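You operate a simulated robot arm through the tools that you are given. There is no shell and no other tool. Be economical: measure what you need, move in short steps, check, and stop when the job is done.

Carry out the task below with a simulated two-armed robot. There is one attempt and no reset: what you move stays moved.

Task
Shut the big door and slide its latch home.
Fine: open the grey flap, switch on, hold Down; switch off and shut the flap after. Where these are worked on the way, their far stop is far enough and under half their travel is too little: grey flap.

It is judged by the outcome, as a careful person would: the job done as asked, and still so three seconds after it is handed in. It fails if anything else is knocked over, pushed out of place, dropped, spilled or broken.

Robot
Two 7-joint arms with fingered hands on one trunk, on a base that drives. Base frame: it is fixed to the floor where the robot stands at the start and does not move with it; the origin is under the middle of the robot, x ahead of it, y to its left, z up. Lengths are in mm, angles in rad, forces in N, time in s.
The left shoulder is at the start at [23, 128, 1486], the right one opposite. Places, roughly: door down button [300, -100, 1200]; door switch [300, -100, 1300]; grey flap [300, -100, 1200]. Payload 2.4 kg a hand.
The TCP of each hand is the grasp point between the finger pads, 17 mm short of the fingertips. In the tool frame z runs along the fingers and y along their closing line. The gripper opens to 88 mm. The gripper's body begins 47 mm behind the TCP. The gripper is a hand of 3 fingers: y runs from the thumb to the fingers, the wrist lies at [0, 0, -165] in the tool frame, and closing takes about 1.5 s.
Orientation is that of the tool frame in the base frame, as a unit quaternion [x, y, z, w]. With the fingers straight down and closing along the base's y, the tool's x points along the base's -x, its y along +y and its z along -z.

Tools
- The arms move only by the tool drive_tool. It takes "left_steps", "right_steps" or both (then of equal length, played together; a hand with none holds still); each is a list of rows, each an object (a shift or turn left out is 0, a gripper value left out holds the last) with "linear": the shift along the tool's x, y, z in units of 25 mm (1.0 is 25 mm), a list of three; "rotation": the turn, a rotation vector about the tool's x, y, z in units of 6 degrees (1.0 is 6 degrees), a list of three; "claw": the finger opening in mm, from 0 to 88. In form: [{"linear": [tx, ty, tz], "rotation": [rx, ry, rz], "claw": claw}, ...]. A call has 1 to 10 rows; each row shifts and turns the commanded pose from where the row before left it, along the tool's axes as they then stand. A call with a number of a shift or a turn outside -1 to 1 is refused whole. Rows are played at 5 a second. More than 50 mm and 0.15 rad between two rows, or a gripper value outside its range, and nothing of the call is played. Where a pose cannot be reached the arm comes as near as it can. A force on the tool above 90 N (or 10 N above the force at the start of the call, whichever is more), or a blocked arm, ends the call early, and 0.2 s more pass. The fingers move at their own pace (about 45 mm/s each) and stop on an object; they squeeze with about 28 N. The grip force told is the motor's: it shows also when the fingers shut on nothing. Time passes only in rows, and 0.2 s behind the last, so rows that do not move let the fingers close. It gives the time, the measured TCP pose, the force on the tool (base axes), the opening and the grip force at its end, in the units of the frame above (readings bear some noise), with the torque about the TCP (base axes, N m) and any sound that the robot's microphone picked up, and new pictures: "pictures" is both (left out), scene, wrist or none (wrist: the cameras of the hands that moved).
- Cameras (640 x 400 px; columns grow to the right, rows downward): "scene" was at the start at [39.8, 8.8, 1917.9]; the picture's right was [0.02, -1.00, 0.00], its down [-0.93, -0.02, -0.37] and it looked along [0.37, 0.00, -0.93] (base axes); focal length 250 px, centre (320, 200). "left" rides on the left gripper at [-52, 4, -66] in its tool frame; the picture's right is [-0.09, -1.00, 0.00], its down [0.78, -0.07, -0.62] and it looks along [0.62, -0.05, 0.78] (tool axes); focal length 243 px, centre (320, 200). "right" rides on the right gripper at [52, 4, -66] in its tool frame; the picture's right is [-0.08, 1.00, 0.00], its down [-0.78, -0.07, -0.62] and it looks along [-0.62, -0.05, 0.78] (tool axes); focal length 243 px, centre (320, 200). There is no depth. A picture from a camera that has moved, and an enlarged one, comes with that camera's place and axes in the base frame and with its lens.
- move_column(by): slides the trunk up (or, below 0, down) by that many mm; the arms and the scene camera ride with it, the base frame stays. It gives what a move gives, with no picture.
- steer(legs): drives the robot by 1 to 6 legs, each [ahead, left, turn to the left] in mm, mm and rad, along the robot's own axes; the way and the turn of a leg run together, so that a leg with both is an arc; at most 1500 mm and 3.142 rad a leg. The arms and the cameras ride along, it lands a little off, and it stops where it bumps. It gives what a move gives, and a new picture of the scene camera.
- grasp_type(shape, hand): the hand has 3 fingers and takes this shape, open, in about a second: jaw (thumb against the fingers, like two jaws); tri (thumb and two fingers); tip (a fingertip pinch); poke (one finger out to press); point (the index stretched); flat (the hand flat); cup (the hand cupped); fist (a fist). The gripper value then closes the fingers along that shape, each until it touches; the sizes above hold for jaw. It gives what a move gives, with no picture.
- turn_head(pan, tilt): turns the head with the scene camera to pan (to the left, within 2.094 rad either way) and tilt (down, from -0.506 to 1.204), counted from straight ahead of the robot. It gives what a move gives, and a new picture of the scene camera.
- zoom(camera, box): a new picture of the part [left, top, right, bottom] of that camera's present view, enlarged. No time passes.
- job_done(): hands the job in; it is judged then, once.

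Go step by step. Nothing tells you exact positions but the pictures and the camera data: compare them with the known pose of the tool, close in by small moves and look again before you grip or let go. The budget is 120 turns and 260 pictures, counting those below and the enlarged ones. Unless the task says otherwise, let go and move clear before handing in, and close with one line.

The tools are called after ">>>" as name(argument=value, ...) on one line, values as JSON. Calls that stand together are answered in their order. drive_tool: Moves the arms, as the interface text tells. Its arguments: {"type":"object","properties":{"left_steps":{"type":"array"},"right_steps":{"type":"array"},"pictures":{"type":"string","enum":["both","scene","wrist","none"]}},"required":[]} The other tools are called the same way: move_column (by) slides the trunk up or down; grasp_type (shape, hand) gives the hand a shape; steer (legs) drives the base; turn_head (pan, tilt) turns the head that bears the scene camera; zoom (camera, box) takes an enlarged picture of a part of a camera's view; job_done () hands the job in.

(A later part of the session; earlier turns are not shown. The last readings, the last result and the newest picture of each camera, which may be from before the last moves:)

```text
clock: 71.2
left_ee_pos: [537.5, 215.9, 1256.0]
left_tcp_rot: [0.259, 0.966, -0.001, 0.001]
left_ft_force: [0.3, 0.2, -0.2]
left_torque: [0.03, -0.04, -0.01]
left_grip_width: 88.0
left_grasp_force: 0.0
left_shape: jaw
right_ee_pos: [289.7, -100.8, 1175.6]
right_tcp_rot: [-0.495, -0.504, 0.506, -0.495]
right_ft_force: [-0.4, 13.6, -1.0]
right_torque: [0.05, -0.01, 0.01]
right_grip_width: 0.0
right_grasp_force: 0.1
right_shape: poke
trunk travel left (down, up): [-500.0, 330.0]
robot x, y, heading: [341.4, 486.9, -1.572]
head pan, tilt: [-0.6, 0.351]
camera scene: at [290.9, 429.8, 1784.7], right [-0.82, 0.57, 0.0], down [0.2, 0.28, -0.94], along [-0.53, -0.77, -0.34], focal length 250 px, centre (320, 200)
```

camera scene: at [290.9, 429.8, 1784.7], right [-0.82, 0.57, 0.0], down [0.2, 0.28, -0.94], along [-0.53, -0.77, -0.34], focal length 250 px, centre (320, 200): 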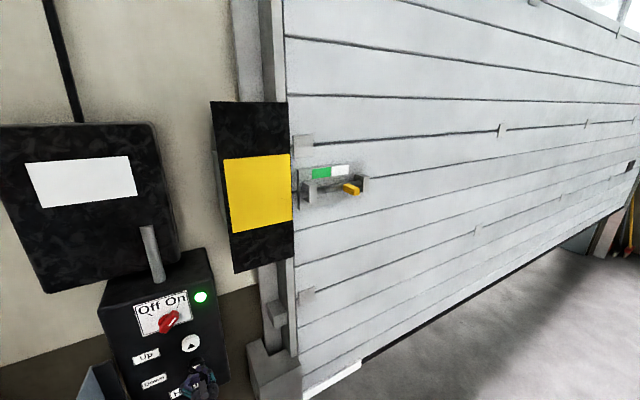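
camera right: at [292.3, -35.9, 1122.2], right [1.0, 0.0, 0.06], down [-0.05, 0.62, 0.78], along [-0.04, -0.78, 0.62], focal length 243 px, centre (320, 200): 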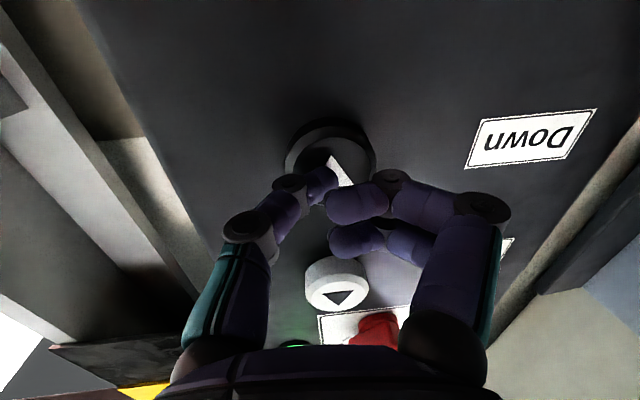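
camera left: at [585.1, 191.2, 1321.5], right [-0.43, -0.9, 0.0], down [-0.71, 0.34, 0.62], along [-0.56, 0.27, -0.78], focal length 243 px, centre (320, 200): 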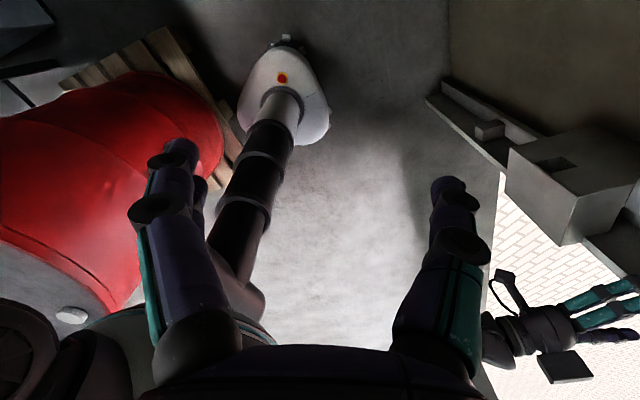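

The latch with a yellow knob is on the door and comes down with it; I keep holding.

>>> drive_tool(right_steps=[{}, {}, {}, {}, {}, {}, {}, {}, {}, {}], pictures="scene")

>>> drive_tool(right_steps=[{}, {}, {}, {}, {}, {}, {}, {}, {}, {}], pictures="scene")

```text
clock: 73.4
left_ee_pos: [538.1, 216.6, 1256.7]
left_tcp_rot: [0.259, 0.966, -0.002, 0.0]
left_ft_force: [0.0, -0.5, -0.2]
left_torque: [0.04, -0.01, 0.01]
left_grip_width: 88.0
left_grasp_force: 0.0
left_shape: jaw
right_ee_pos: [288.6, -99.3, 1174.0]
right_tcp_rot: [-0.495, -0.504, 0.506, -0.494]
right_ft_force: [-0.5, 13.3, -1.1]
right_torque: [0.05, -0.01, 0.04]
right_grip_width: 0.1
right_grasp_force: 0.1
right_shape: poke
trunk travel left (down, up): [-500.0, 330.0]
robot x, y, heading: [344.2, 483.3, -1.574]
head pan, tilt: [-0.6, 0.351]
camera scene: at [290.9, 429.8, 1784.7], right [-0.82, 0.57, 0.0], down [0.2, 0.28, -0.94], along [-0.53, -0.77, -0.34], focal length 250 px, centre (320, 200)
```

scene: 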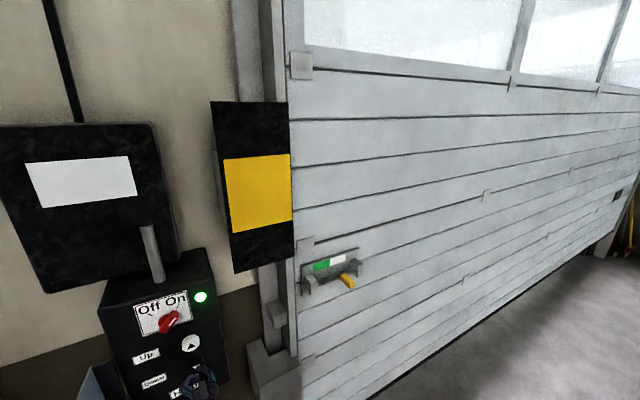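

```text
clock: 75.6
left_ee_pos: [536.4, 215.8, 1256.1]
left_tcp_rot: [0.26, 0.966, -0.001, 0.0]
left_ft_force: [-1.0, 0.6, 0.0]
left_torque: [0.01, 0.02, 0.0]
left_grip_width: 87.7
left_grasp_force: 0.0
left_shape: jaw
right_ee_pos: [288.7, -99.4, 1174.4]
right_tcp_rot: [-0.495, -0.504, 0.506, -0.495]
right_ft_force: [-0.3, 13.3, -1.3]
right_torque: [0.02, 0.02, 0.07]
right_grip_width: 0.1
right_grasp_force: 0.0
right_shape: poke
trunk travel left (down, up): [-500.0, 330.0]
robot x, y, heading: [344.2, 481.9, -1.578]
head pan, tilt: [-0.6, 0.351]
camera scene: at [290.9, 429.8, 1784.7], right [-0.82, 0.57, 0.0], down [0.2, 0.28, -0.94], along [-0.53, -0.77, -0.34], focal length 250 px, centre (320, 200)
```

scene: 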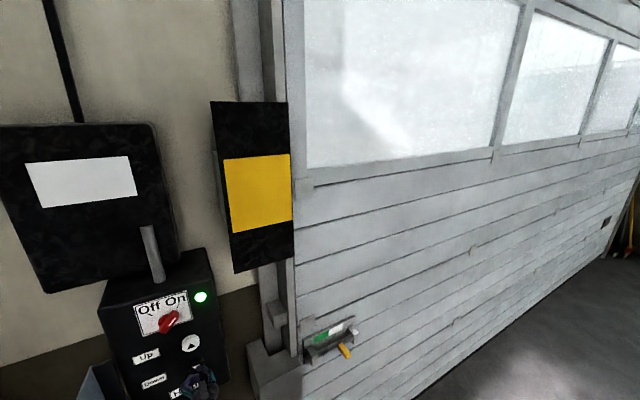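

>>> drive_tool(right_steps=[{}, {}, {}, {}, {}, {}, {}, {}, {}, {}], pictures="none")

>>> turn_head(pan=-0.6, tilt=0.75)

>>> drive_tool(right_steps=[{}, {}, {}, {}, {}, {}, {}, {}], pictures="scene")

```text
clock: 77.8
left_ee_pos: [537.4, 215.5, 1256.3]
left_tcp_rot: [0.26, 0.966, -0.002, 0.0]
left_ft_force: [-0.1, 0.4, 0.0]
left_torque: [0.0, 0.01, 0.01]
left_grip_width: 87.9
left_grasp_force: 0.1
left_shape: jaw
right_ee_pos: [289.9, -99.7, 1174.1]
right_tcp_rot: [-0.496, -0.503, 0.507, -0.494]
right_ft_force: [-0.2, 14.2, -1.5]
right_torque: [0.01, 0.0, 0.04]
right_grip_width: 0.0
right_grasp_force: 0.0
right_shape: poke
trunk travel left (down, up): [-500.0, 330.0]
robot x, y, heading: [347.2, 480.7, -1.575]
head pan, tilt: [-0.6, 0.351]
```

```text
clock: 78.7
left_ee_pos: [537.7, 215.4, 1256.8]
left_tcp_rot: [0.259, 0.966, -0.002, 0.001]
left_ft_force: [0.0, -0.2, 0.0]
left_torque: [0.02, -0.01, 0.02]
left_grip_width: 87.9
left_grasp_force: 0.1
left_shape: jaw
right_ee_pos: [289.4, -98.7, 1174.0]
right_tcp_rot: [-0.495, -0.504, 0.506, -0.494]
right_ft_force: [-0.5, 12.5, -1.5]
right_torque: [0.05, -0.02, 0.06]
right_grip_width: 0.2
right_grasp_force: 0.0
right_shape: poke
trunk travel left (down, up): [-500.0, 330.0]
robot x, y, heading: [346.5, 485.6, -1.575]
head pan, tilt: [-0.6, 0.75]
camera scene: at [296.7, 438.2, 1749.1], right [-0.82, 0.57, 0.0], down [0.39, 0.56, -0.73], along [-0.42, -0.6, -0.68], focal length 250 px, centre (320, 200)
```

scene: 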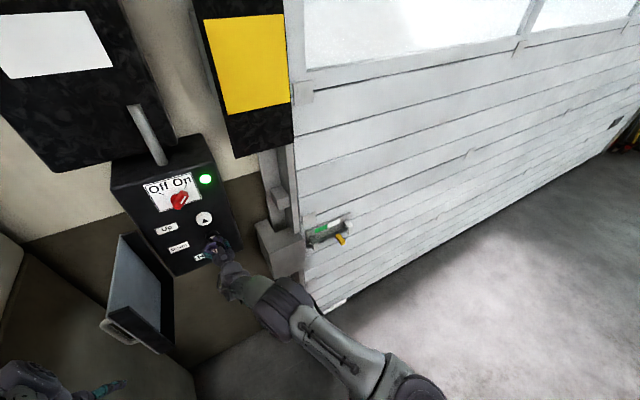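

```text
clock: 80.5
left_ee_pos: [538.3, 216.1, 1256.0]
left_tcp_rot: [0.26, 0.966, -0.001, 0.001]
left_ft_force: [-0.6, -0.2, 0.6]
left_torque: [0.02, -0.01, -0.02]
left_grip_width: 88.0
left_grasp_force: 0.2
left_shape: jaw
right_ee_pos: [289.4, -98.9, 1175.4]
right_tcp_rot: [-0.496, -0.503, 0.506, -0.495]
right_ft_force: [-0.6, 13.5, -1.6]
right_torque: [0.07, 0.01, 0.04]
right_grip_width: 0.0
right_grasp_force: 0.0
right_shape: poke
trunk travel left (down, up): [-500.0, 330.0]
robot x, y, heading: [348.2, 481.0, -1.579]
head pan, tilt: [-0.6, 0.75]
camera scene: at [296.7, 438.2, 1749.0], right [-0.82, 0.57, 0.0], down [0.39, 0.56, -0.73], along [-0.41, -0.6, -0.68], focal length 250 px, centre (320, 200)
```

scene: 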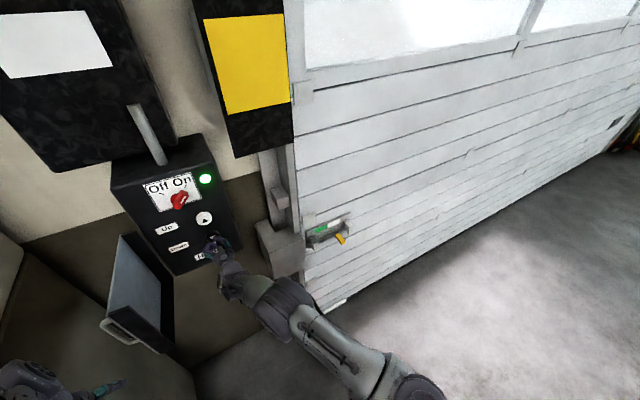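

>>> zoom(camera="scene", box=[250, 190, 450, 320])

>>> drive_tool(right_steps=[{}, {}, {}, {}, {}, {}, {}, {}, {}, {}], pictures="none")

>>> zoom(camera="scene", box=[250, 190, 450, 320])

```text
3.08 times, centred on (350, 255) of scene
camera zoom: at [296.7, 438.2, 1749.0], right [-0.82, 0.57, 0.0], down [0.39, 0.56, -0.73], along [-0.41, -0.6, -0.68], focal length 770 px, centre (228, 31)
```

zoom: 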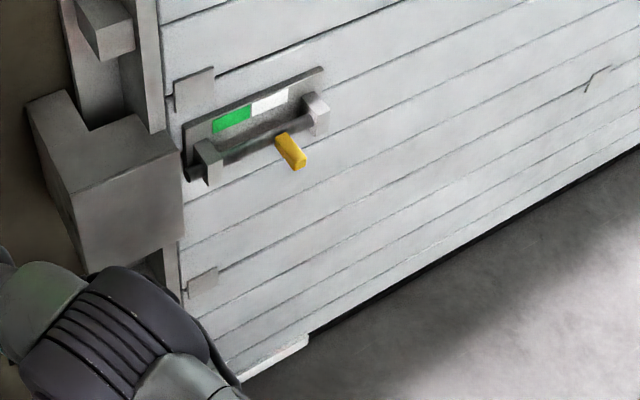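

```text
clock: 82.7
left_ee_pos: [537.8, 216.1, 1256.5]
left_tcp_rot: [0.259, 0.966, -0.001, 0.0]
left_ft_force: [-0.3, -0.7, 0.9]
left_torque: [0.0, 0.01, 0.01]
left_grip_width: 87.9
left_grasp_force: 0.1
left_shape: jaw
right_ee_pos: [289.7, -99.8, 1174.7]
right_tcp_rot: [-0.495, -0.504, 0.506, -0.494]
right_ft_force: [-0.8, 12.6, -1.0]
right_torque: [0.03, -0.03, 0.0]
right_grip_width: 0.2
right_grasp_force: 0.1
right_shape: poke
trunk travel left (down, up): [-500.0, 330.0]
robot x, y, heading: [341.6, 484.9, -1.575]
head pan, tilt: [-0.6, 0.75]
```

```text
3.08 times, centred on (350, 255) of scene
camera zoom: at [296.8, 438.2, 1749.0], right [-0.82, 0.57, 0.0], down [0.39, 0.56, -0.73], along [-0.41, -0.6, -0.68], focal length 770 px, centre (228, 31)
```

zoom: 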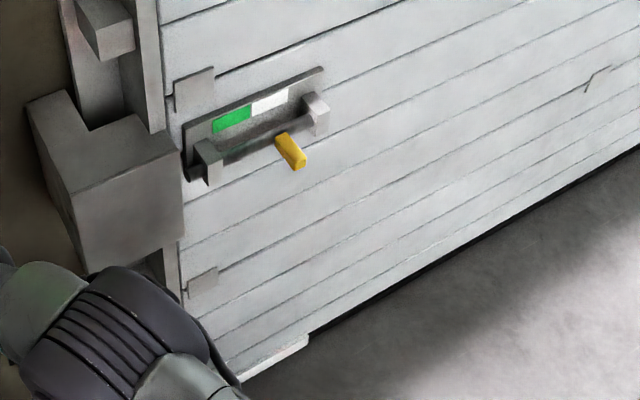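

The door is fully down. I release Down, go back to the switch and turn it Off.

>>> drive_tool(right_steps=[{"linear": [0, 0, -1]}, {"linear": [0, 0, -1]}, {"linear": [0, 0, -1]}, {"linear": [0, 0, -1]}, {"linear": [0, 0, -1]}], pictures="none")

>>> grasp_type(shape="jaw", hand="right")

>>> move_column(by=156)

>>> drive_tool(right_steps=[{"linear": [0, 0.8, 0], "claw": 60}, {"linear": [0, 0.8, 0], "rotation": [0, 0, 0]}, {"rotation": [0, 0, 1]}, {"rotation": [0, 0, 1]}, {"rotation": [0, 0, 1]}, {"rotation": [0, 0, 1]}, {"rotation": [0, 0, 1]}, {"rotation": [0, 0, 1]}, {"rotation": [0, 0, 1]}, {"rotation": [0, 0, 0.4]}], pictures="wrist")

>>> turn_head(pan=0, tilt=0.7)

```text
clock: 83.9
left_ee_pos: [537.4, 214.3, 1256.2]
left_tcp_rot: [0.26, 0.966, -0.001, 0.0]
left_ft_force: [0.7, 0.4, -0.5]
left_torque: [-0.01, -0.01, 0.03]
left_grip_width: 87.9
left_grasp_force: 0.1
left_shape: jaw
right_ee_pos: [290.2, 24.6, 1173.1]
right_tcp_rot: [-0.495, -0.505, 0.506, -0.494]
right_ft_force: [-0.2, 0.6, 0.1]
right_torque: [-0.02, -0.02, 0.0]
right_grip_width: 0.1
right_grasp_force: 0.1
right_shape: poke
trunk travel left (down, up): [-500.0, 330.0]
robot x, y, heading: [343.4, 482.6, -1.574]
head pan, tilt: [-0.6, 0.75]
```

```text
clock: 84.8
left_ee_pos: [537.2, 214.7, 1255.8]
left_tcp_rot: [0.26, 0.966, -0.001, 0.0]
left_ft_force: [0.6, 0.3, -0.9]
left_torque: [-0.04, 0.0, -0.01]
left_grip_width: 88.1
left_grasp_force: 0.1
left_shape: jaw
right_ee_pos: [289.3, 23.7, 1174.8]
right_tcp_rot: [-0.496, -0.504, 0.507, -0.493]
right_ft_force: [0.5, -0.5, 0.9]
right_torque: [-0.03, -0.02, 0.02]
right_grip_width: 87.7
right_grasp_force: 0.0
right_shape: jaw
trunk travel left (down, up): [-500.0, 330.0]
robot x, y, heading: [340.3, 483.7, -1.572]
head pan, tilt: [-0.6, 0.75]
```

```text
clock: 86.6
left_ee_pos: [537.5, 215.3, 1412.0]
left_tcp_rot: [0.26, 0.966, -0.001, -0.001]
left_ft_force: [1.2, -0.3, 0.5]
left_torque: [0.03, 0.02, 0.01]
left_grip_width: 88.1
left_grasp_force: 0.0
left_shape: jaw
right_ee_pos: [290.2, 25.1, 1330.0]
right_tcp_rot: [0.495, 0.505, -0.505, 0.494]
right_ft_force: [0.1, -0.4, 0.9]
right_torque: [-0.02, 0.0, -0.01]
right_grip_width: 88.1
right_grasp_force: 0.0
right_shape: jaw
trunk travel left (down, up): [-656.0, 174.0]
robot x, y, heading: [343.0, 481.6, -1.573]
head pan, tilt: [-0.6, 0.75]
```

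```text
clock: 88.8
left_ee_pos: [538.3, 213.4, 1412.1]
left_tcp_rot: [0.26, 0.966, 0.0, 0.0]
left_ft_force: [0.5, -0.5, -0.2]
left_torque: [-0.02, 0.0, -0.01]
left_grip_width: 87.9
left_grasp_force: 0.0
left_shape: jaw
right_ee_pos: [329.4, 24.7, 1329.7]
right_tcp_rot: [0.649, 0.28, -0.281, 0.649]
right_ft_force: [0.0, -0.3, -0.1]
right_torque: [-0.02, -0.01, 0.0]
right_grip_width: 60.1
right_grasp_force: 0.0
right_shape: jaw
trunk travel left (down, up): [-656.0, 174.0]
robot x, y, heading: [342.1, 483.2, -1.58]
head pan, tilt: [-0.6, 0.75]
camera right: at [368.1, 88.0, 1294.2], right [0.67, 0.0, 0.74], down [-0.58, 0.62, 0.52], along [-0.47, -0.78, 0.41], focal length 243 px, centre (320, 200)
```

right: 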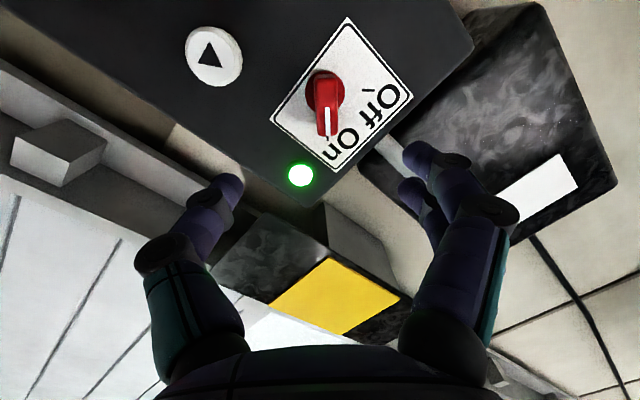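

```text
clock: 89.8
left_ee_pos: [537.2, 214.7, 1411.9]
left_tcp_rot: [0.259, 0.966, -0.001, -0.001]
left_ft_force: [0.1, 0.4, 0.0]
left_torque: [-0.03, -0.02, 0.01]
left_grip_width: 87.9
left_grasp_force: 0.0
left_shape: jaw
right_ee_pos: [330.1, 24.1, 1329.5]
right_tcp_rot: [0.65, 0.28, -0.282, 0.648]
right_ft_force: [-0.5, -0.6, 0.1]
right_torque: [0.0, -0.03, 0.01]
right_grip_width: 60.2
right_grasp_force: 0.0
right_shape: jaw
trunk travel left (down, up): [-656.0, 174.0]
robot x, y, heading: [344.1, 479.4, -1.575]
head pan, tilt: [0.0, 0.7]
camera scene: at [343.5, 418.3, 1909.2], right [-1.0, 0.0, 0.0], down [0.0, 0.64, -0.76], along [0.0, -0.76, -0.64], focal length 250 px, centre (320, 200)
```

scene: 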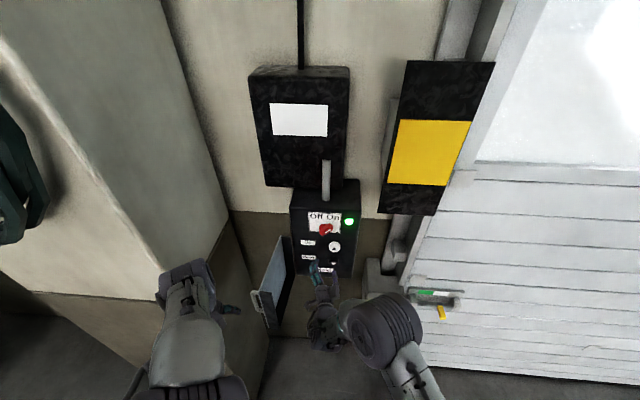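

>>> drive_tool(right_steps=[{"linear": [-0.1, 0.12, 1]}, {"linear": [0, 0, 1]}, {"linear": [0, 0, 1]}, {"linear": [0, 0, 1]}, {"linear": [0, 0, 1], "claw": 60}, {"claw": 0}, {}, {}, {}, {}], pictures="wrist")

```text
clock: 92.0
left_ee_pos: [537.8, 213.9, 1412.5]
left_tcp_rot: [0.259, 0.966, -0.001, 0.0]
left_ft_force: [-0.2, 0.8, -0.1]
left_torque: [0.02, -0.02, -0.01]
left_grip_width: 88.1
left_grasp_force: 0.2
left_shape: jaw
right_ee_pos: [329.9, -100.8, 1333.3]
right_tcp_rot: [0.649, 0.281, -0.281, 0.649]
right_ft_force: [0.6, -1.4, -0.3]
right_torque: [-0.01, 0.0, 0.01]
right_grip_width: 12.3
right_grasp_force: 28.1
right_shape: jaw
trunk travel left (down, up): [-656.0, 174.0]
robot x, y, heading: [343.5, 484.2, -1.573]
head pan, tilt: [0.0, 0.7]
camera right: at [368.2, -37.9, 1297.9], right [0.67, 0.0, 0.74], down [-0.58, 0.62, 0.52], along [-0.46, -0.78, 0.41], focal length 243 px, centre (320, 200)
```

right: 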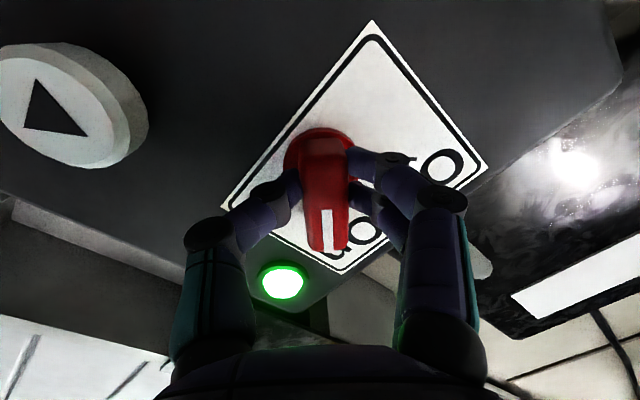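

>>> drive_tool(right_steps=[{"rotation": [0, 0, -1]}, {"rotation": [0, 0, -1]}, {"rotation": [0, 0, -1]}, {"rotation": [0, 0, -1]}, {"rotation": [0, 0, -1]}, {"rotation": [0, 0, -1]}, {"rotation": [0, 0, -1]}], pictures="none")

>>> drive_tool(right_steps=[{"rotation": [0, 0, -1]}, {"rotation": [0, 0, -1]}, {"rotation": [0, 0, -1]}, {"rotation": [0, 0, -1]}, {"rotation": [0, 0, -1]}, {"rotation": [0, 0, -1]}, {"rotation": [0, 0, -1]}, {"rotation": [0, 0, -0.7]}], pictures="wrist")

>>> zoom(camera="scene", box=[270, 180, 380, 290])

```text
clock: 93.6
left_ee_pos: [534.8, 213.0, 1411.1]
left_tcp_rot: [0.259, 0.966, 0.0, 0.0]
left_ft_force: [0.2, -0.4, -0.5]
left_torque: [0.03, -0.02, 0.02]
left_grip_width: 87.6
left_grasp_force: 0.0
left_shape: jaw
right_ee_pos: [328.1, -101.7, 1334.0]
right_tcp_rot: [0.505, 0.494, -0.495, 0.505]
right_ft_force: [-3.8, -3.0, 4.2]
right_torque: [-0.02, -0.09, -0.11]
right_grip_width: 12.3
right_grasp_force: 27.8
right_shape: jaw
trunk travel left (down, up): [-656.0, 174.0]
robot x, y, heading: [344.2, 485.3, -1.572]
head pan, tilt: [0.0, 0.7]
```

```text
clock: 95.4
left_ee_pos: [536.4, 214.6, 1412.2]
left_tcp_rot: [0.26, 0.966, 0.0, 0.0]
left_ft_force: [0.1, 0.3, -0.1]
left_torque: [0.01, -0.01, 0.0]
left_grip_width: 88.1
left_grasp_force: 0.0
left_shape: jaw
right_ee_pos: [328.6, -100.7, 1333.9]
right_tcp_rot: [-0.271, -0.653, 0.654, -0.269]
right_ft_force: [-5.3, -2.7, 9.0]
right_torque: [-0.07, -0.04, -0.13]
right_grip_width: 11.9
right_grasp_force: 28.2
right_shape: jaw
trunk travel left (down, up): [-656.0, 174.0]
robot x, y, heading: [345.8, 483.3, -1.569]
head pan, tilt: [0.0, 0.7]
camera right: at [294.6, -37.1, 1293.1], right [0.76, 0.0, -0.65], down [0.51, 0.62, 0.6], along [0.4, -0.78, 0.48], focal length 243 px, centre (320, 200)
```

right: 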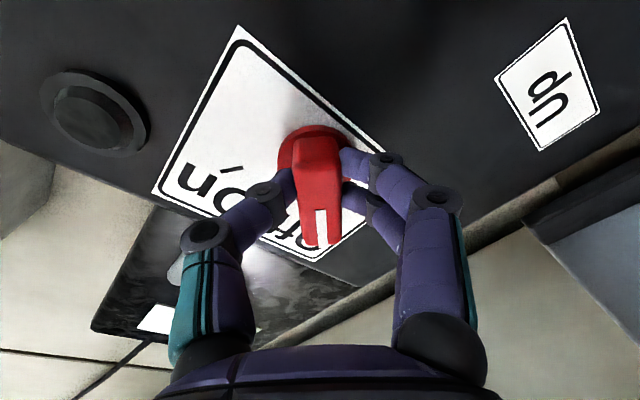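

```text
3.64 times, centred on (325, 235) of scene
camera zoom: at [342.1, 418.4, 1909.2], right [-1.0, 0.0, 0.0], down [0.0, 0.64, -0.76], along [0.0, -0.76, -0.64], focal length 910 px, centre (302, 73)
```

zoom: 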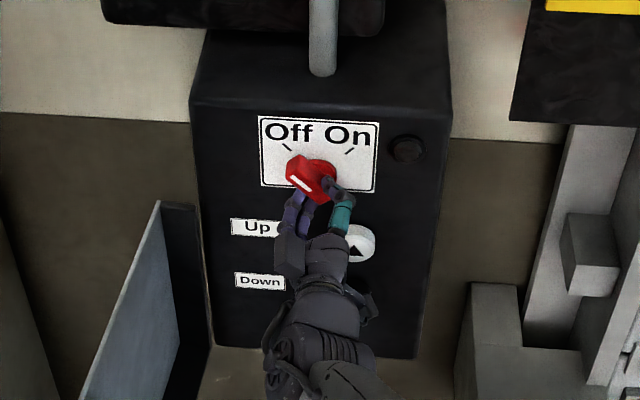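

Switch is Off, lamp out. I release and withdraw the right hand, and meanwhile turn the left hand to point at the panel for shutting the flap.

>>> drive_tool(right_steps=[{"claw": 60}, {}, {}, {"linear": [0, 0, -1]}, {"linear": [0, 0, -1]}, {"linear": [0, 0, -1]}, {"linear": [0, 0, -1]}, {"linear": [0, 0, -1]}, {}, {}], left_steps=[{"rotation": [0, 0, 1]}, {"rotation": [0, 0, 1]}, {"rotation": [0, 0, 1]}, {"rotation": [0, 0, 1]}, {"rotation": [0, 0, 1]}, {"rotation": [0, 0, 1]}, {"rotation": [0, 0, 1]}, {"rotation": [0, 0, 1]}, {"rotation": [0, 0, 1]}, {"rotation": [0, 0, 1]}], pictures="none")

>>> drive_tool(right_steps=[{"rotation": [0, 0, 1], "linear": [0, 0, -0.3]}, {"rotation": [0, 0, 1]}, {"rotation": [0, 0, 1]}, {"rotation": [0, 0, 1]}, {"rotation": [0, 0, 1]}, {"rotation": [0, 0, 1]}, {"rotation": [0, 0, 1]}, {"rotation": [0, 0, 0.5]}], left_steps=[{"rotation": [0, -1, 0]}, {"rotation": [0, -1, 0]}, {"rotation": [0, -1, 0]}, {"rotation": [0, -1, 0]}, {"rotation": [0, -1, 0]}, {"rotation": [0, -1, 0]}, {"rotation": [0, -1, 0]}, {"rotation": [0, -1, 0]}], pictures="none")

>>> drive_tool(left_steps=[{"rotation": [0, -1, 0], "claw": 0}, {"rotation": [0, -1, 0]}, {"rotation": [0, -1, 0]}, {"rotation": [0, -1, 0]}, {"rotation": [0, -1, 0]}, {"rotation": [0, -1, 0]}, {"rotation": [0, -1, 0]}], pictures="scene")

```text
clock: 97.6
left_ee_pos: [538.0, 213.8, 1411.8]
left_tcp_rot: [0.708, 0.706, 0.0, 0.0]
left_ft_force: [0.0, 0.3, -0.5]
left_torque: [0.04, -0.03, 0.0]
left_grip_width: 87.9
left_grasp_force: 0.0
left_shape: jaw
right_ee_pos: [328.9, 25.3, 1333.1]
right_tcp_rot: [-0.271, -0.653, 0.654, -0.27]
right_ft_force: [-0.9, -0.6, 0.4]
right_torque: [0.0, 0.04, -0.02]
right_grip_width: 59.9
right_grasp_force: 0.0
right_shape: jaw
trunk travel left (down, up): [-656.0, 174.0]
robot x, y, heading: [342.8, 480.7, -1.571]
head pan, tilt: [0.0, 0.7]
```

```text
clock: 99.4
left_ee_pos: [567.5, 158.7, 1392.4]
left_tcp_rot: [0.646, 0.645, -0.288, 0.287]
left_ft_force: [0.5, -0.6, -0.1]
left_torque: [-0.01, 0.0, 0.0]
left_grip_width: 88.1
left_grasp_force: 0.0
left_shape: jaw
left hand out of reach, approached as far as the arm can: row 1, 2, 3, 4, 5, 6, 8
right_ee_pos: [331.8, 30.9, 1332.3]
right_tcp_rot: [0.502, 0.499, -0.501, 0.499]
right_ft_force: [-0.4, 1.1, 0.1]
right_torque: [0.02, -0.01, 0.0]
right_grip_width: 59.8
right_grasp_force: 0.1
right_shape: jaw
trunk travel left (down, up): [-656.0, 174.0]
robot x, y, heading: [344.0, 485.6, -1.573]
head pan, tilt: [0.0, 0.7]
```

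```text
clock: 101.0
left_ee_pos: [581.0, 112.9, 1396.3]
left_tcp_rot: [-0.5, -0.5, 0.5, -0.5]
left_ft_force: [-1.2, 0.3, 0.5]
left_torque: [0.0, -0.02, 0.01]
left_grip_width: 0.2
left_grasp_force: 28.2
left_shape: jaw
left hand out of reach, approached as far as the arm can: row 1, 2, 3, 4, 5, 6
right_ee_pos: [330.2, 30.3, 1331.3]
right_tcp_rot: [-0.501, -0.499, 0.501, -0.499]
right_ft_force: [-0.5, -0.3, -1.3]
right_torque: [0.0, -0.01, -0.03]
right_grip_width: 59.8
right_grasp_force: 0.0
right_shape: jaw
trunk travel left (down, up): [-656.0, 174.0]
robot x, y, heading: [344.8, 479.2, -1.573]
head pan, tilt: [0.0, 0.7]
camera scene: at [342.7, 417.2, 1909.1], right [-1.0, 0.0, 0.0], down [0.0, 0.64, -0.76], along [0.0, -0.76, -0.64], focal length 250 px, centre (320, 200)
```

scene: 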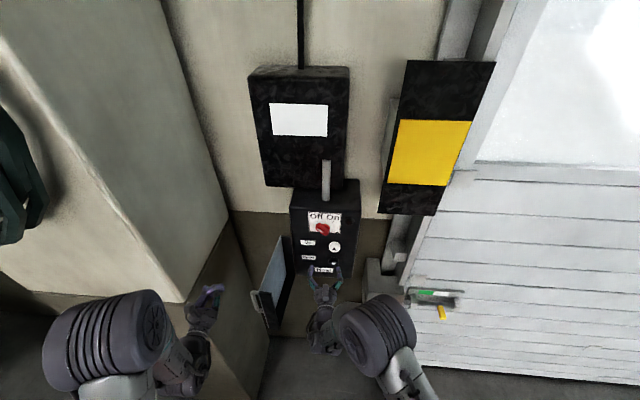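

>>> drive_tool(right_steps=[{"linear": [0, -1, -1]}, {"linear": [0, -1, -1]}, {"linear": [0, -0.5, -1]}], left_steps=[{"linear": [0, 0.3, -1]}, {}, {}], pictures="none")

>>> move_column(by=-190)

>>> drive_tool(left_steps=[{"linear": [0, 0, 0.6]}])

```text
clock: 101.8
left_ee_pos: [594.5, 122.7, 1390.2]
left_tcp_rot: [0.501, 0.499, -0.501, 0.499]
left_ft_force: [-0.1, 0.1, 0.4]
left_torque: [0.01, -0.04, 0.0]
left_grip_width: 0.1
left_grasp_force: 28.5
left_shape: jaw
left hand out of reach, approached as far as the arm can: row 1
right_ee_pos: [267.2, 108.1, 1333.3]
right_tcp_rot: [0.501, 0.499, -0.501, 0.499]
right_ft_force: [0.1, -0.9, -0.1]
right_torque: [0.03, 0.01, 0.03]
right_grip_width: 59.7
right_grasp_force: 0.1
right_shape: jaw
trunk travel left (down, up): [-656.0, 174.0]
robot x, y, heading: [345.8, 480.8, -1.573]
head pan, tilt: [0.0, 0.7]
```

```text
clock: 103.8
left_ee_pos: [594.6, 122.9, 1200.5]
left_tcp_rot: [-0.499, -0.499, 0.502, -0.5]
left_ft_force: [0.4, 0.5, 0.5]
left_torque: [0.01, -0.02, 0.0]
left_grip_width: 0.0
left_grasp_force: 28.0
left_shape: jaw
right_ee_pos: [265.2, 107.1, 1143.0]
right_tcp_rot: [-0.5, -0.5, 0.5, -0.499]
right_ft_force: [0.3, -1.0, 0.3]
right_torque: [-0.01, 0.01, -0.03]
right_grip_width: 59.7
right_grasp_force: 0.0
right_shape: jaw
trunk travel left (down, up): [-466.0, 364.0]
robot x, y, heading: [344.2, 481.6, -1.573]
head pan, tilt: [0.0, 0.7]
```

```text
clock: 104.2
left_ee_pos: [595.0, 106.3, 1201.7]
left_tcp_rot: [-0.5, -0.499, 0.502, -0.499]
left_ft_force: [-0.7, 0.5, 0.0]
left_torque: [-0.03, -0.04, 0.03]
left_grip_width: 0.2
left_grasp_force: 28.2
left_shape: jaw
right_ee_pos: [266.6, 106.8, 1142.9]
right_tcp_rot: [0.501, 0.5, -0.5, 0.499]
right_ft_force: [0.3, -0.2, 0.1]
right_torque: [0.0, 0.01, -0.03]
right_grip_width: 59.6
right_grasp_force: 0.1
right_shape: jaw
trunk travel left (down, up): [-466.0, 364.0]
robot x, y, heading: [346.4, 486.2, -1.572]
head pan, tilt: [0.0, 0.7]
camera scene: at [343.6, 418.1, 1719.2], right [-1.0, 0.0, 0.0], down [0.0, 0.64, -0.76], along [0.0, -0.76, -0.64], focal length 250 px, centre (320, 200)
camera left: at [599.7, 172.9, 1252.8], right [-1.0, 0.0, 0.09], down [-0.07, 0.62, -0.78], along [-0.06, -0.78, -0.62], focal length 243 px, centre (320, 200)
```

scene: 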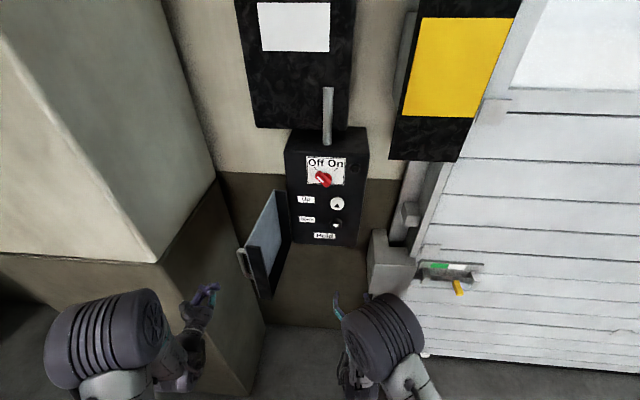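
left: 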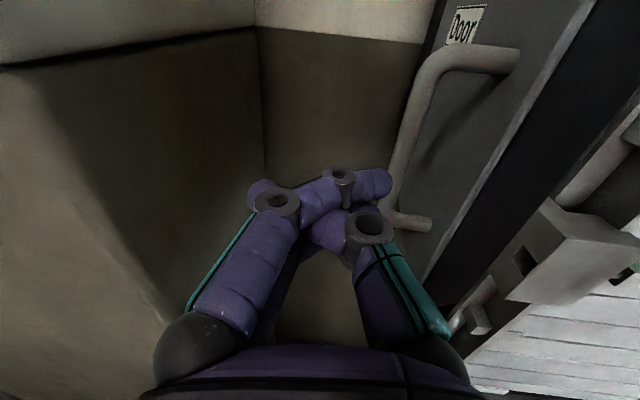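

>>> drive_tool(left_steps=[{"linear": [0, 0, 1]}, {"linear": [0, 0, 1]}, {"linear": [0, 0, 1]}, {"linear": [0, -1, 0]}, {"linear": [0, -1, 0]}, {"linear": [0, -1, 0]}, {"linear": [0, -1, 0]}])

```text
clock: 105.8
left_ee_pos: [529.2, 37.4, 1187.0]
left_tcp_rot: [0.5, 0.497, -0.502, 0.502]
left_ft_force: [-1.0, -0.3, -0.2]
left_torque: [0.0, -0.02, 0.02]
left_grip_width: 0.0
left_grasp_force: 28.3
left_shape: jaw
left hand out of reach, approached as far as the arm can: row 4, 5, 6, 7
right_ee_pos: [267.2, 108.4, 1142.3]
right_tcp_rot: [-0.5, -0.5, 0.501, -0.5]
right_ft_force: [0.6, -0.2, -0.3]
right_torque: [0.0, -0.04, -0.01]
right_grip_width: 59.7
right_grasp_force: 0.2
right_shape: jaw
trunk travel left (down, up): [-466.0, 364.0]
robot x, y, heading: [341.4, 482.5, -1.575]
head pan, tilt: [0.0, 0.7]
camera scene: at [343.5, 418.2, 1719.2], right [-1.0, 0.0, 0.0], down [0.0, 0.64, -0.76], along [0.0, -0.76, -0.64], focal length 250 px, centre (320, 200)
camera left: at [533.2, 103.6, 1239.3], right [-1.0, 0.0, 0.08], down [-0.06, 0.62, -0.79], along [-0.05, -0.79, -0.61], focal length 243 px, centre (320, 200)
```

scene: 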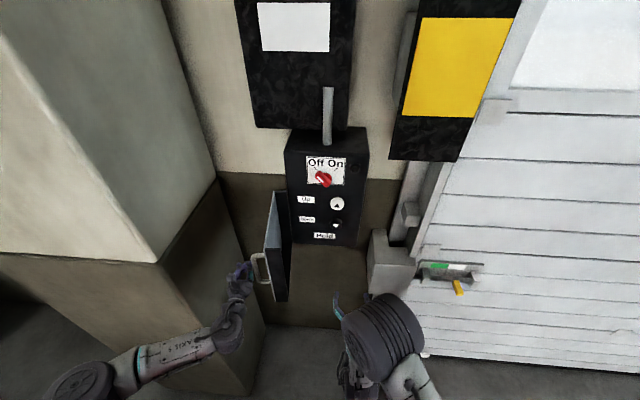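
left: 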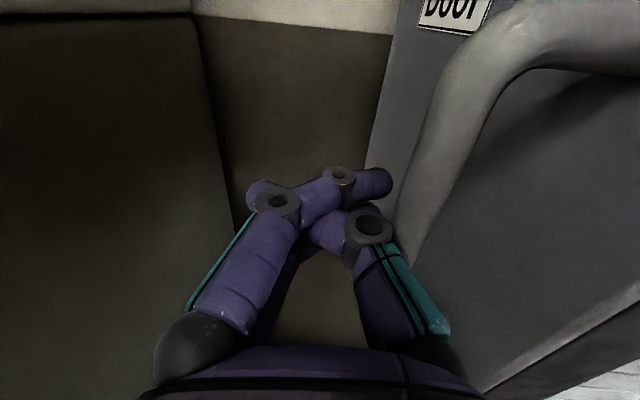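

>>> drive_tool(left_steps=[{"linear": [0, -1, 0]}, {"linear": [0, -1, 0]}, {"linear": [0, -1, 0]}, {"linear": [0, -1, 0]}, {"linear": [0, -1, 0]}])

```text
clock: 107.0
left_ee_pos: [406.9, 39.0, 1169.1]
left_tcp_rot: [-0.498, -0.497, 0.504, -0.5]
left_ft_force: [0.4, -0.6, -0.4]
left_torque: [-0.01, -0.02, 0.0]
left_grip_width: 0.0
left_grasp_force: 27.8
left_shape: jaw
left hand out of reach, approached as far as the arm can: row 1, 2, 3, 4, 5
right_ee_pos: [266.9, 107.8, 1142.6]
right_tcp_rot: [0.5, 0.5, -0.5, 0.5]
right_ft_force: [1.7, 0.3, 0.0]
right_torque: [0.0, -0.02, 0.0]
right_grip_width: 59.9
right_grasp_force: 0.2
right_shape: jaw
trunk travel left (down, up): [-466.0, 364.0]
robot x, y, heading: [347.4, 480.9, -1.57]
head pan, tilt: [0.0, 0.7]
camera scene: at [343.1, 418.2, 1719.2], right [-1.0, 0.0, 0.0], down [0.0, 0.64, -0.76], along [0.0, -0.76, -0.64], focal length 250 px, centre (320, 200)
camera left: at [410.9, 105.3, 1220.1], right [-1.0, 0.0, 0.09], down [-0.07, 0.61, -0.79], along [-0.06, -0.79, -0.61], focal length 243 px, centre (320, 200)
```

scene: 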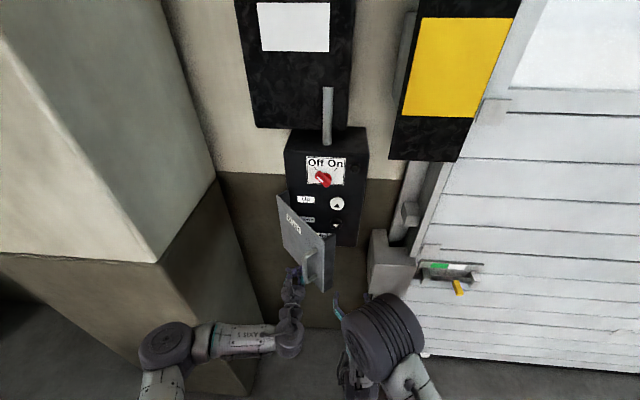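
left: 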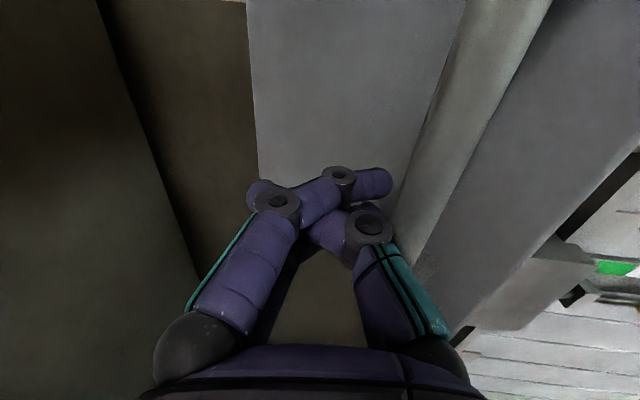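

>>> drive_tool(left_steps=[{"linear": [-0.2, -0.4, 0.6]}, {"linear": [-0.2, -0.45, 0.83]}, {"linear": [-0.2, -0.45, 0.83]}, {"linear": [0, -0.45, 0.83]}], right_steps=[{"linear": [0, 0, -1]}, {"linear": [0, 0, -0.5]}, {}, {}])

```text
clock: 108.0
left_ee_pos: [365.8, -38.4, 1162.6]
left_tcp_rot: [-0.5, -0.498, 0.503, -0.499]
left_ft_force: [0.6, -0.8, 0.5]
left_torque: [0.01, -0.04, 0.02]
left_grip_width: 0.3
left_grasp_force: 28.4
left_shape: jaw
left hand out of reach, approached as far as the arm can: row 1, 2, 3
right_ee_pos: [267.3, 144.7, 1141.0]
right_tcp_rot: [0.502, 0.499, -0.501, 0.499]
right_ft_force: [-0.1, 0.6, -0.1]
right_torque: [0.01, -0.06, 0.01]
right_grip_width: 59.7
right_grasp_force: 0.0
right_shape: jaw
trunk travel left (down, up): [-466.0, 364.0]
robot x, y, heading: [345.2, 482.7, -1.577]
head pan, tilt: [0.0, 0.7]
camera scene: at [343.2, 418.1, 1719.2], right [-1.0, 0.0, 0.0], down [0.0, 0.64, -0.76], along [0.0, -0.76, -0.64], focal length 250 px, centre (320, 200)
camera right: at [270.1, 208.8, 1090.6], right [1.0, 0.0, 0.08], down [-0.06, 0.62, 0.78], along [-0.06, -0.78, 0.62], focal length 243 px, centre (320, 200)
camera left: at [370.5, 28.4, 1213.8], right [-1.0, 0.0, 0.09], down [-0.07, 0.62, -0.78], along [-0.06, -0.79, -0.61], focal length 243 px, centre (320, 200)
```

scene: 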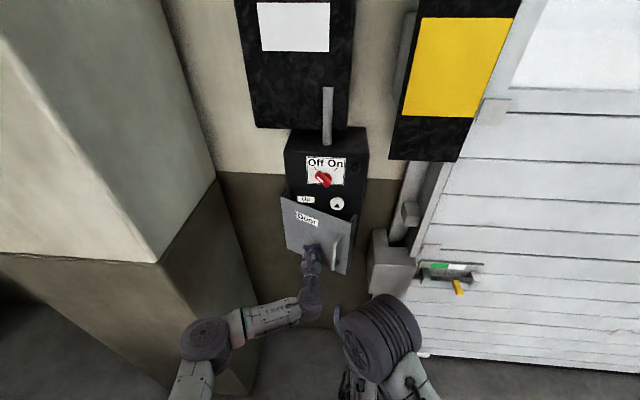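
right: 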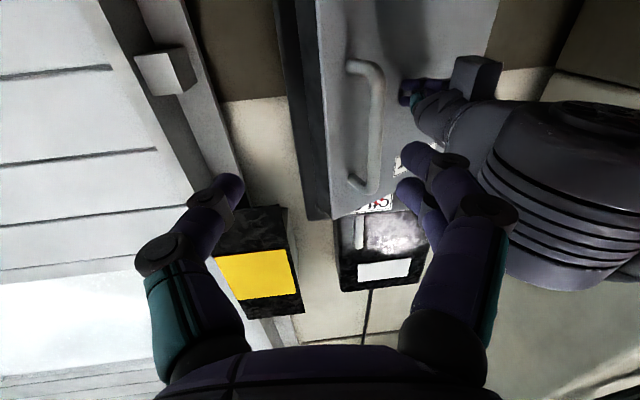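
left: 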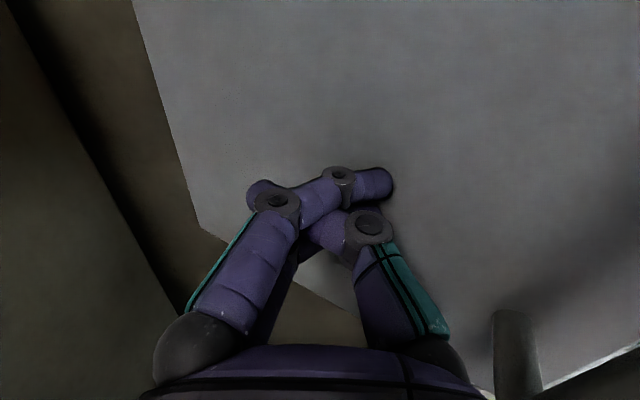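

>>> drive_tool(left_steps=[{"linear": [-0.2, -0.5, 0.4]}, {"linear": [-0.2, -0.5, 0.4]}, {"linear": [0, -0.3, 0.3]}, {}], pictures="none")

>>> zoom(camera="scene", box=[260, 130, 400, 300])

```text
clock: 109.0
left_ee_pos: [333.4, -66.2, 1167.4]
left_tcp_rot: [-0.5, -0.498, 0.503, -0.5]
left_ft_force: [-0.2, -0.4, -0.2]
left_torque: [0.03, -0.03, -0.05]
left_grip_width: 0.1
left_grasp_force: 27.5
left_shape: jaw
left hand out of reach, approached as far as the arm can: row 1
right_ee_pos: [265.9, 143.8, 1141.6]
right_tcp_rot: [-0.501, -0.499, 0.501, -0.498]
right_ft_force: [-0.1, -0.1, -0.7]
right_torque: [0.02, -0.02, 0.0]
right_grip_width: 59.8
right_grasp_force: 0.1
right_shape: jaw
trunk travel left (down, up): [-466.0, 364.0]
robot x, y, heading: [342.8, 483.4, -1.57]
head pan, tilt: [0.0, 0.7]
```

```text
2.35 times, centred on (330, 215) of scene
camera zoom: at [343.8, 418.3, 1719.2], right [-1.0, 0.0, 0.0], down [0.0, 0.64, -0.76], along [0.0, -0.76, -0.64], focal length 589 px, centre (296, 165)
```

zoom: 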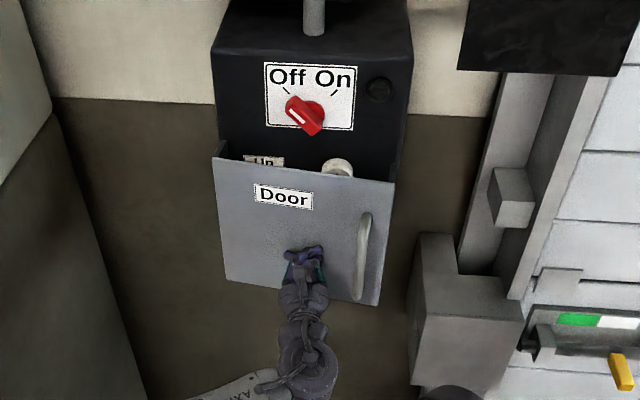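

Nearly shut; I push gently until it meets its stop.

>>> drive_tool(left_steps=[{"linear": [0, -0.4, 0.3]}, {"linear": [0, 0, 0.3]}, {"linear": [0, 0, 0.2]}, {}], pictures="none")

>>> zoom(camera="scene", box=[260, 130, 400, 300])

```text
clock: 110.0
left_ee_pos: [325.0, -84.6, 1167.4]
left_tcp_rot: [-0.5, -0.499, 0.502, -0.499]
left_ft_force: [3.2, 5.9, -1.3]
left_torque: [0.0, -0.02, -0.12]
left_grip_width: 0.0
left_grasp_force: 27.5
left_shape: jaw
right_ee_pos: [266.2, 145.9, 1142.4]
right_tcp_rot: [-0.501, -0.499, 0.501, -0.499]
right_ft_force: [-0.2, 1.1, 0.1]
right_torque: [-0.04, -0.01, 0.02]
right_grip_width: 60.0
right_grasp_force: 0.0
right_shape: jaw
trunk travel left (down, up): [-466.0, 364.0]
robot x, y, heading: [346.7, 484.7, -1.572]
head pan, tilt: [0.0, 0.7]
```

```text
2.35 times, centred on (330, 215) of scene
camera zoom: at [344.4, 419.6, 1719.2], right [-1.0, 0.0, 0.0], down [0.0, 0.64, -0.77], along [0.0, -0.77, -0.64], focal length 589 px, centre (296, 165)
```

zoom: 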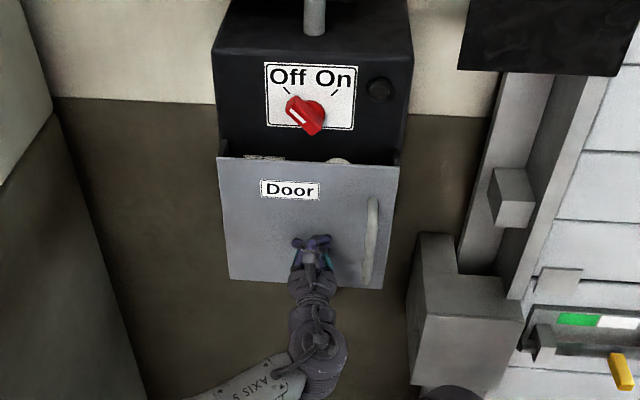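

>>> drive_tool(left_steps=[{"linear": [0, 0, 0.3]}, {"linear": [0, 0, 0.2]}, {}], pictures="none")

>>> drive_tool(left_steps=[{"linear": [0, 0, -1]}, {"linear": [0, 0, -1]}, {"linear": [0, 0, -1]}, {"linear": [0, 0, -1]}, {"linear": [0, 0.5, -1]}, {"linear": [0, 1, -1]}, {"linear": [0, 1, -0.3]}], pictures="none")

>>> zoom(camera="scene", box=[260, 130, 400, 300])

>>> turn_head(pan=-0.5, tilt=0.8)

```text
clock: 110.8
left_ee_pos: [327.1, -92.8, 1168.3]
left_tcp_rot: [-0.499, -0.498, 0.503, -0.5]
left_ft_force: [14.6, 37.5, -7.3]
left_torque: [0.0, -0.09, -0.72]
left_grip_width: 0.0
left_grasp_force: 28.0
left_shape: jaw
right_ee_pos: [268.2, 151.5, 1145.1]
right_tcp_rot: [-0.499, -0.498, 0.503, -0.5]
right_ft_force: [0.0, -0.3, -0.8]
right_torque: [-0.01, 0.0, 0.01]
right_grip_width: 59.7
right_grasp_force: 0.0
right_shape: jaw
trunk travel left (down, up): [-466.0, 364.0]
robot x, y, heading: [344.3, 480.5, -1.574]
head pan, tilt: [0.0, 0.7]
```

```text
clock: 112.5
left_ee_pos: [386.0, 59.4, 1158.2]
left_tcp_rot: [-0.5, -0.499, 0.501, -0.499]
left_ft_force: [-1.2, 0.0, 0.0]
left_torque: [0.0, -0.01, 0.03]
left_grip_width: 0.2
left_grasp_force: 27.5
left_shape: jaw
left hand out of reach, approached as far as the arm can: row 3
right_ee_pos: [266.9, 145.2, 1142.7]
right_tcp_rot: [0.5, 0.499, -0.5, 0.501]
right_ft_force: [0.0, -0.2, 0.3]
right_torque: [-0.03, 0.03, -0.01]
right_grip_width: 59.8
right_grasp_force: 0.1
right_shape: jaw
trunk travel left (down, up): [-466.0, 364.0]
robot x, y, heading: [342.2, 483.7, -1.574]
head pan, tilt: [0.0, 0.7]
```

```text
2.35 times, centred on (330, 215) of scene
camera zoom: at [344.1, 418.4, 1719.2], right [-1.0, 0.0, 0.0], down [0.0, 0.64, -0.76], along [0.0, -0.76, -0.64], focal length 589 px, centre (296, 165)
```

zoom: 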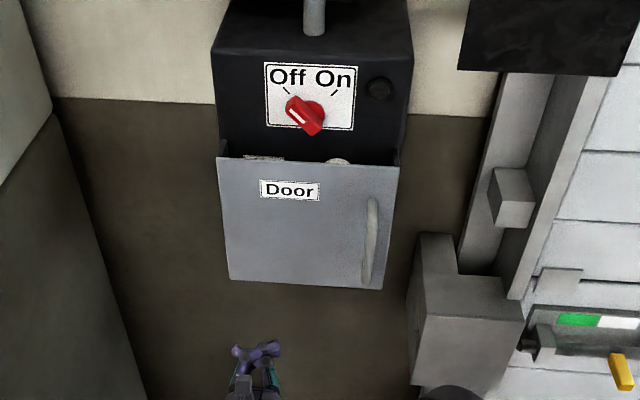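

```text
clock: 113.4
left_ee_pos: [386.9, 58.1, 1158.3]
left_tcp_rot: [-0.499, -0.5, 0.501, -0.5]
left_ft_force: [-0.4, 0.3, 1.0]
left_torque: [0.02, 0.0, 0.01]
left_grip_width: 0.1
left_grasp_force: 28.3
left_shape: jaw
right_ee_pos: [266.1, 145.1, 1142.4]
right_tcp_rot: [-0.501, -0.499, 0.501, -0.499]
right_ft_force: [0.0, -0.1, -0.1]
right_torque: [-0.03, 0.02, -0.04]
right_grip_width: 60.0
right_grasp_force: 0.1
right_shape: jaw
trunk travel left (down, up): [-466.0, 364.0]
robot x, y, heading: [343.6, 487.7, -1.572]
head pan, tilt: [-0.499, 0.799]
camera scene: at [305.2, 432.5, 1711.0], right [-0.88, 0.48, 0.0], down [0.34, 0.63, -0.7], along [-0.34, -0.61, -0.72], focal length 250 px, centre (320, 200)
```

scene: 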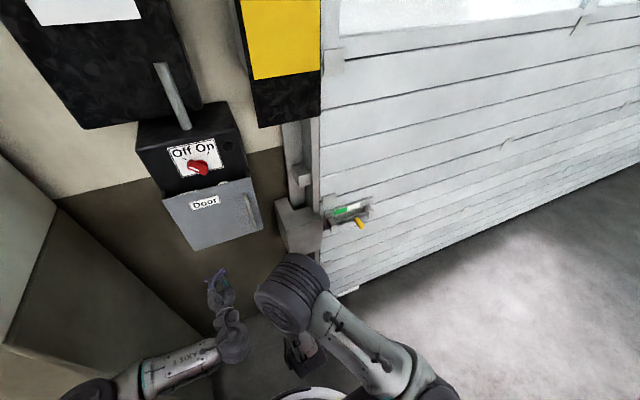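

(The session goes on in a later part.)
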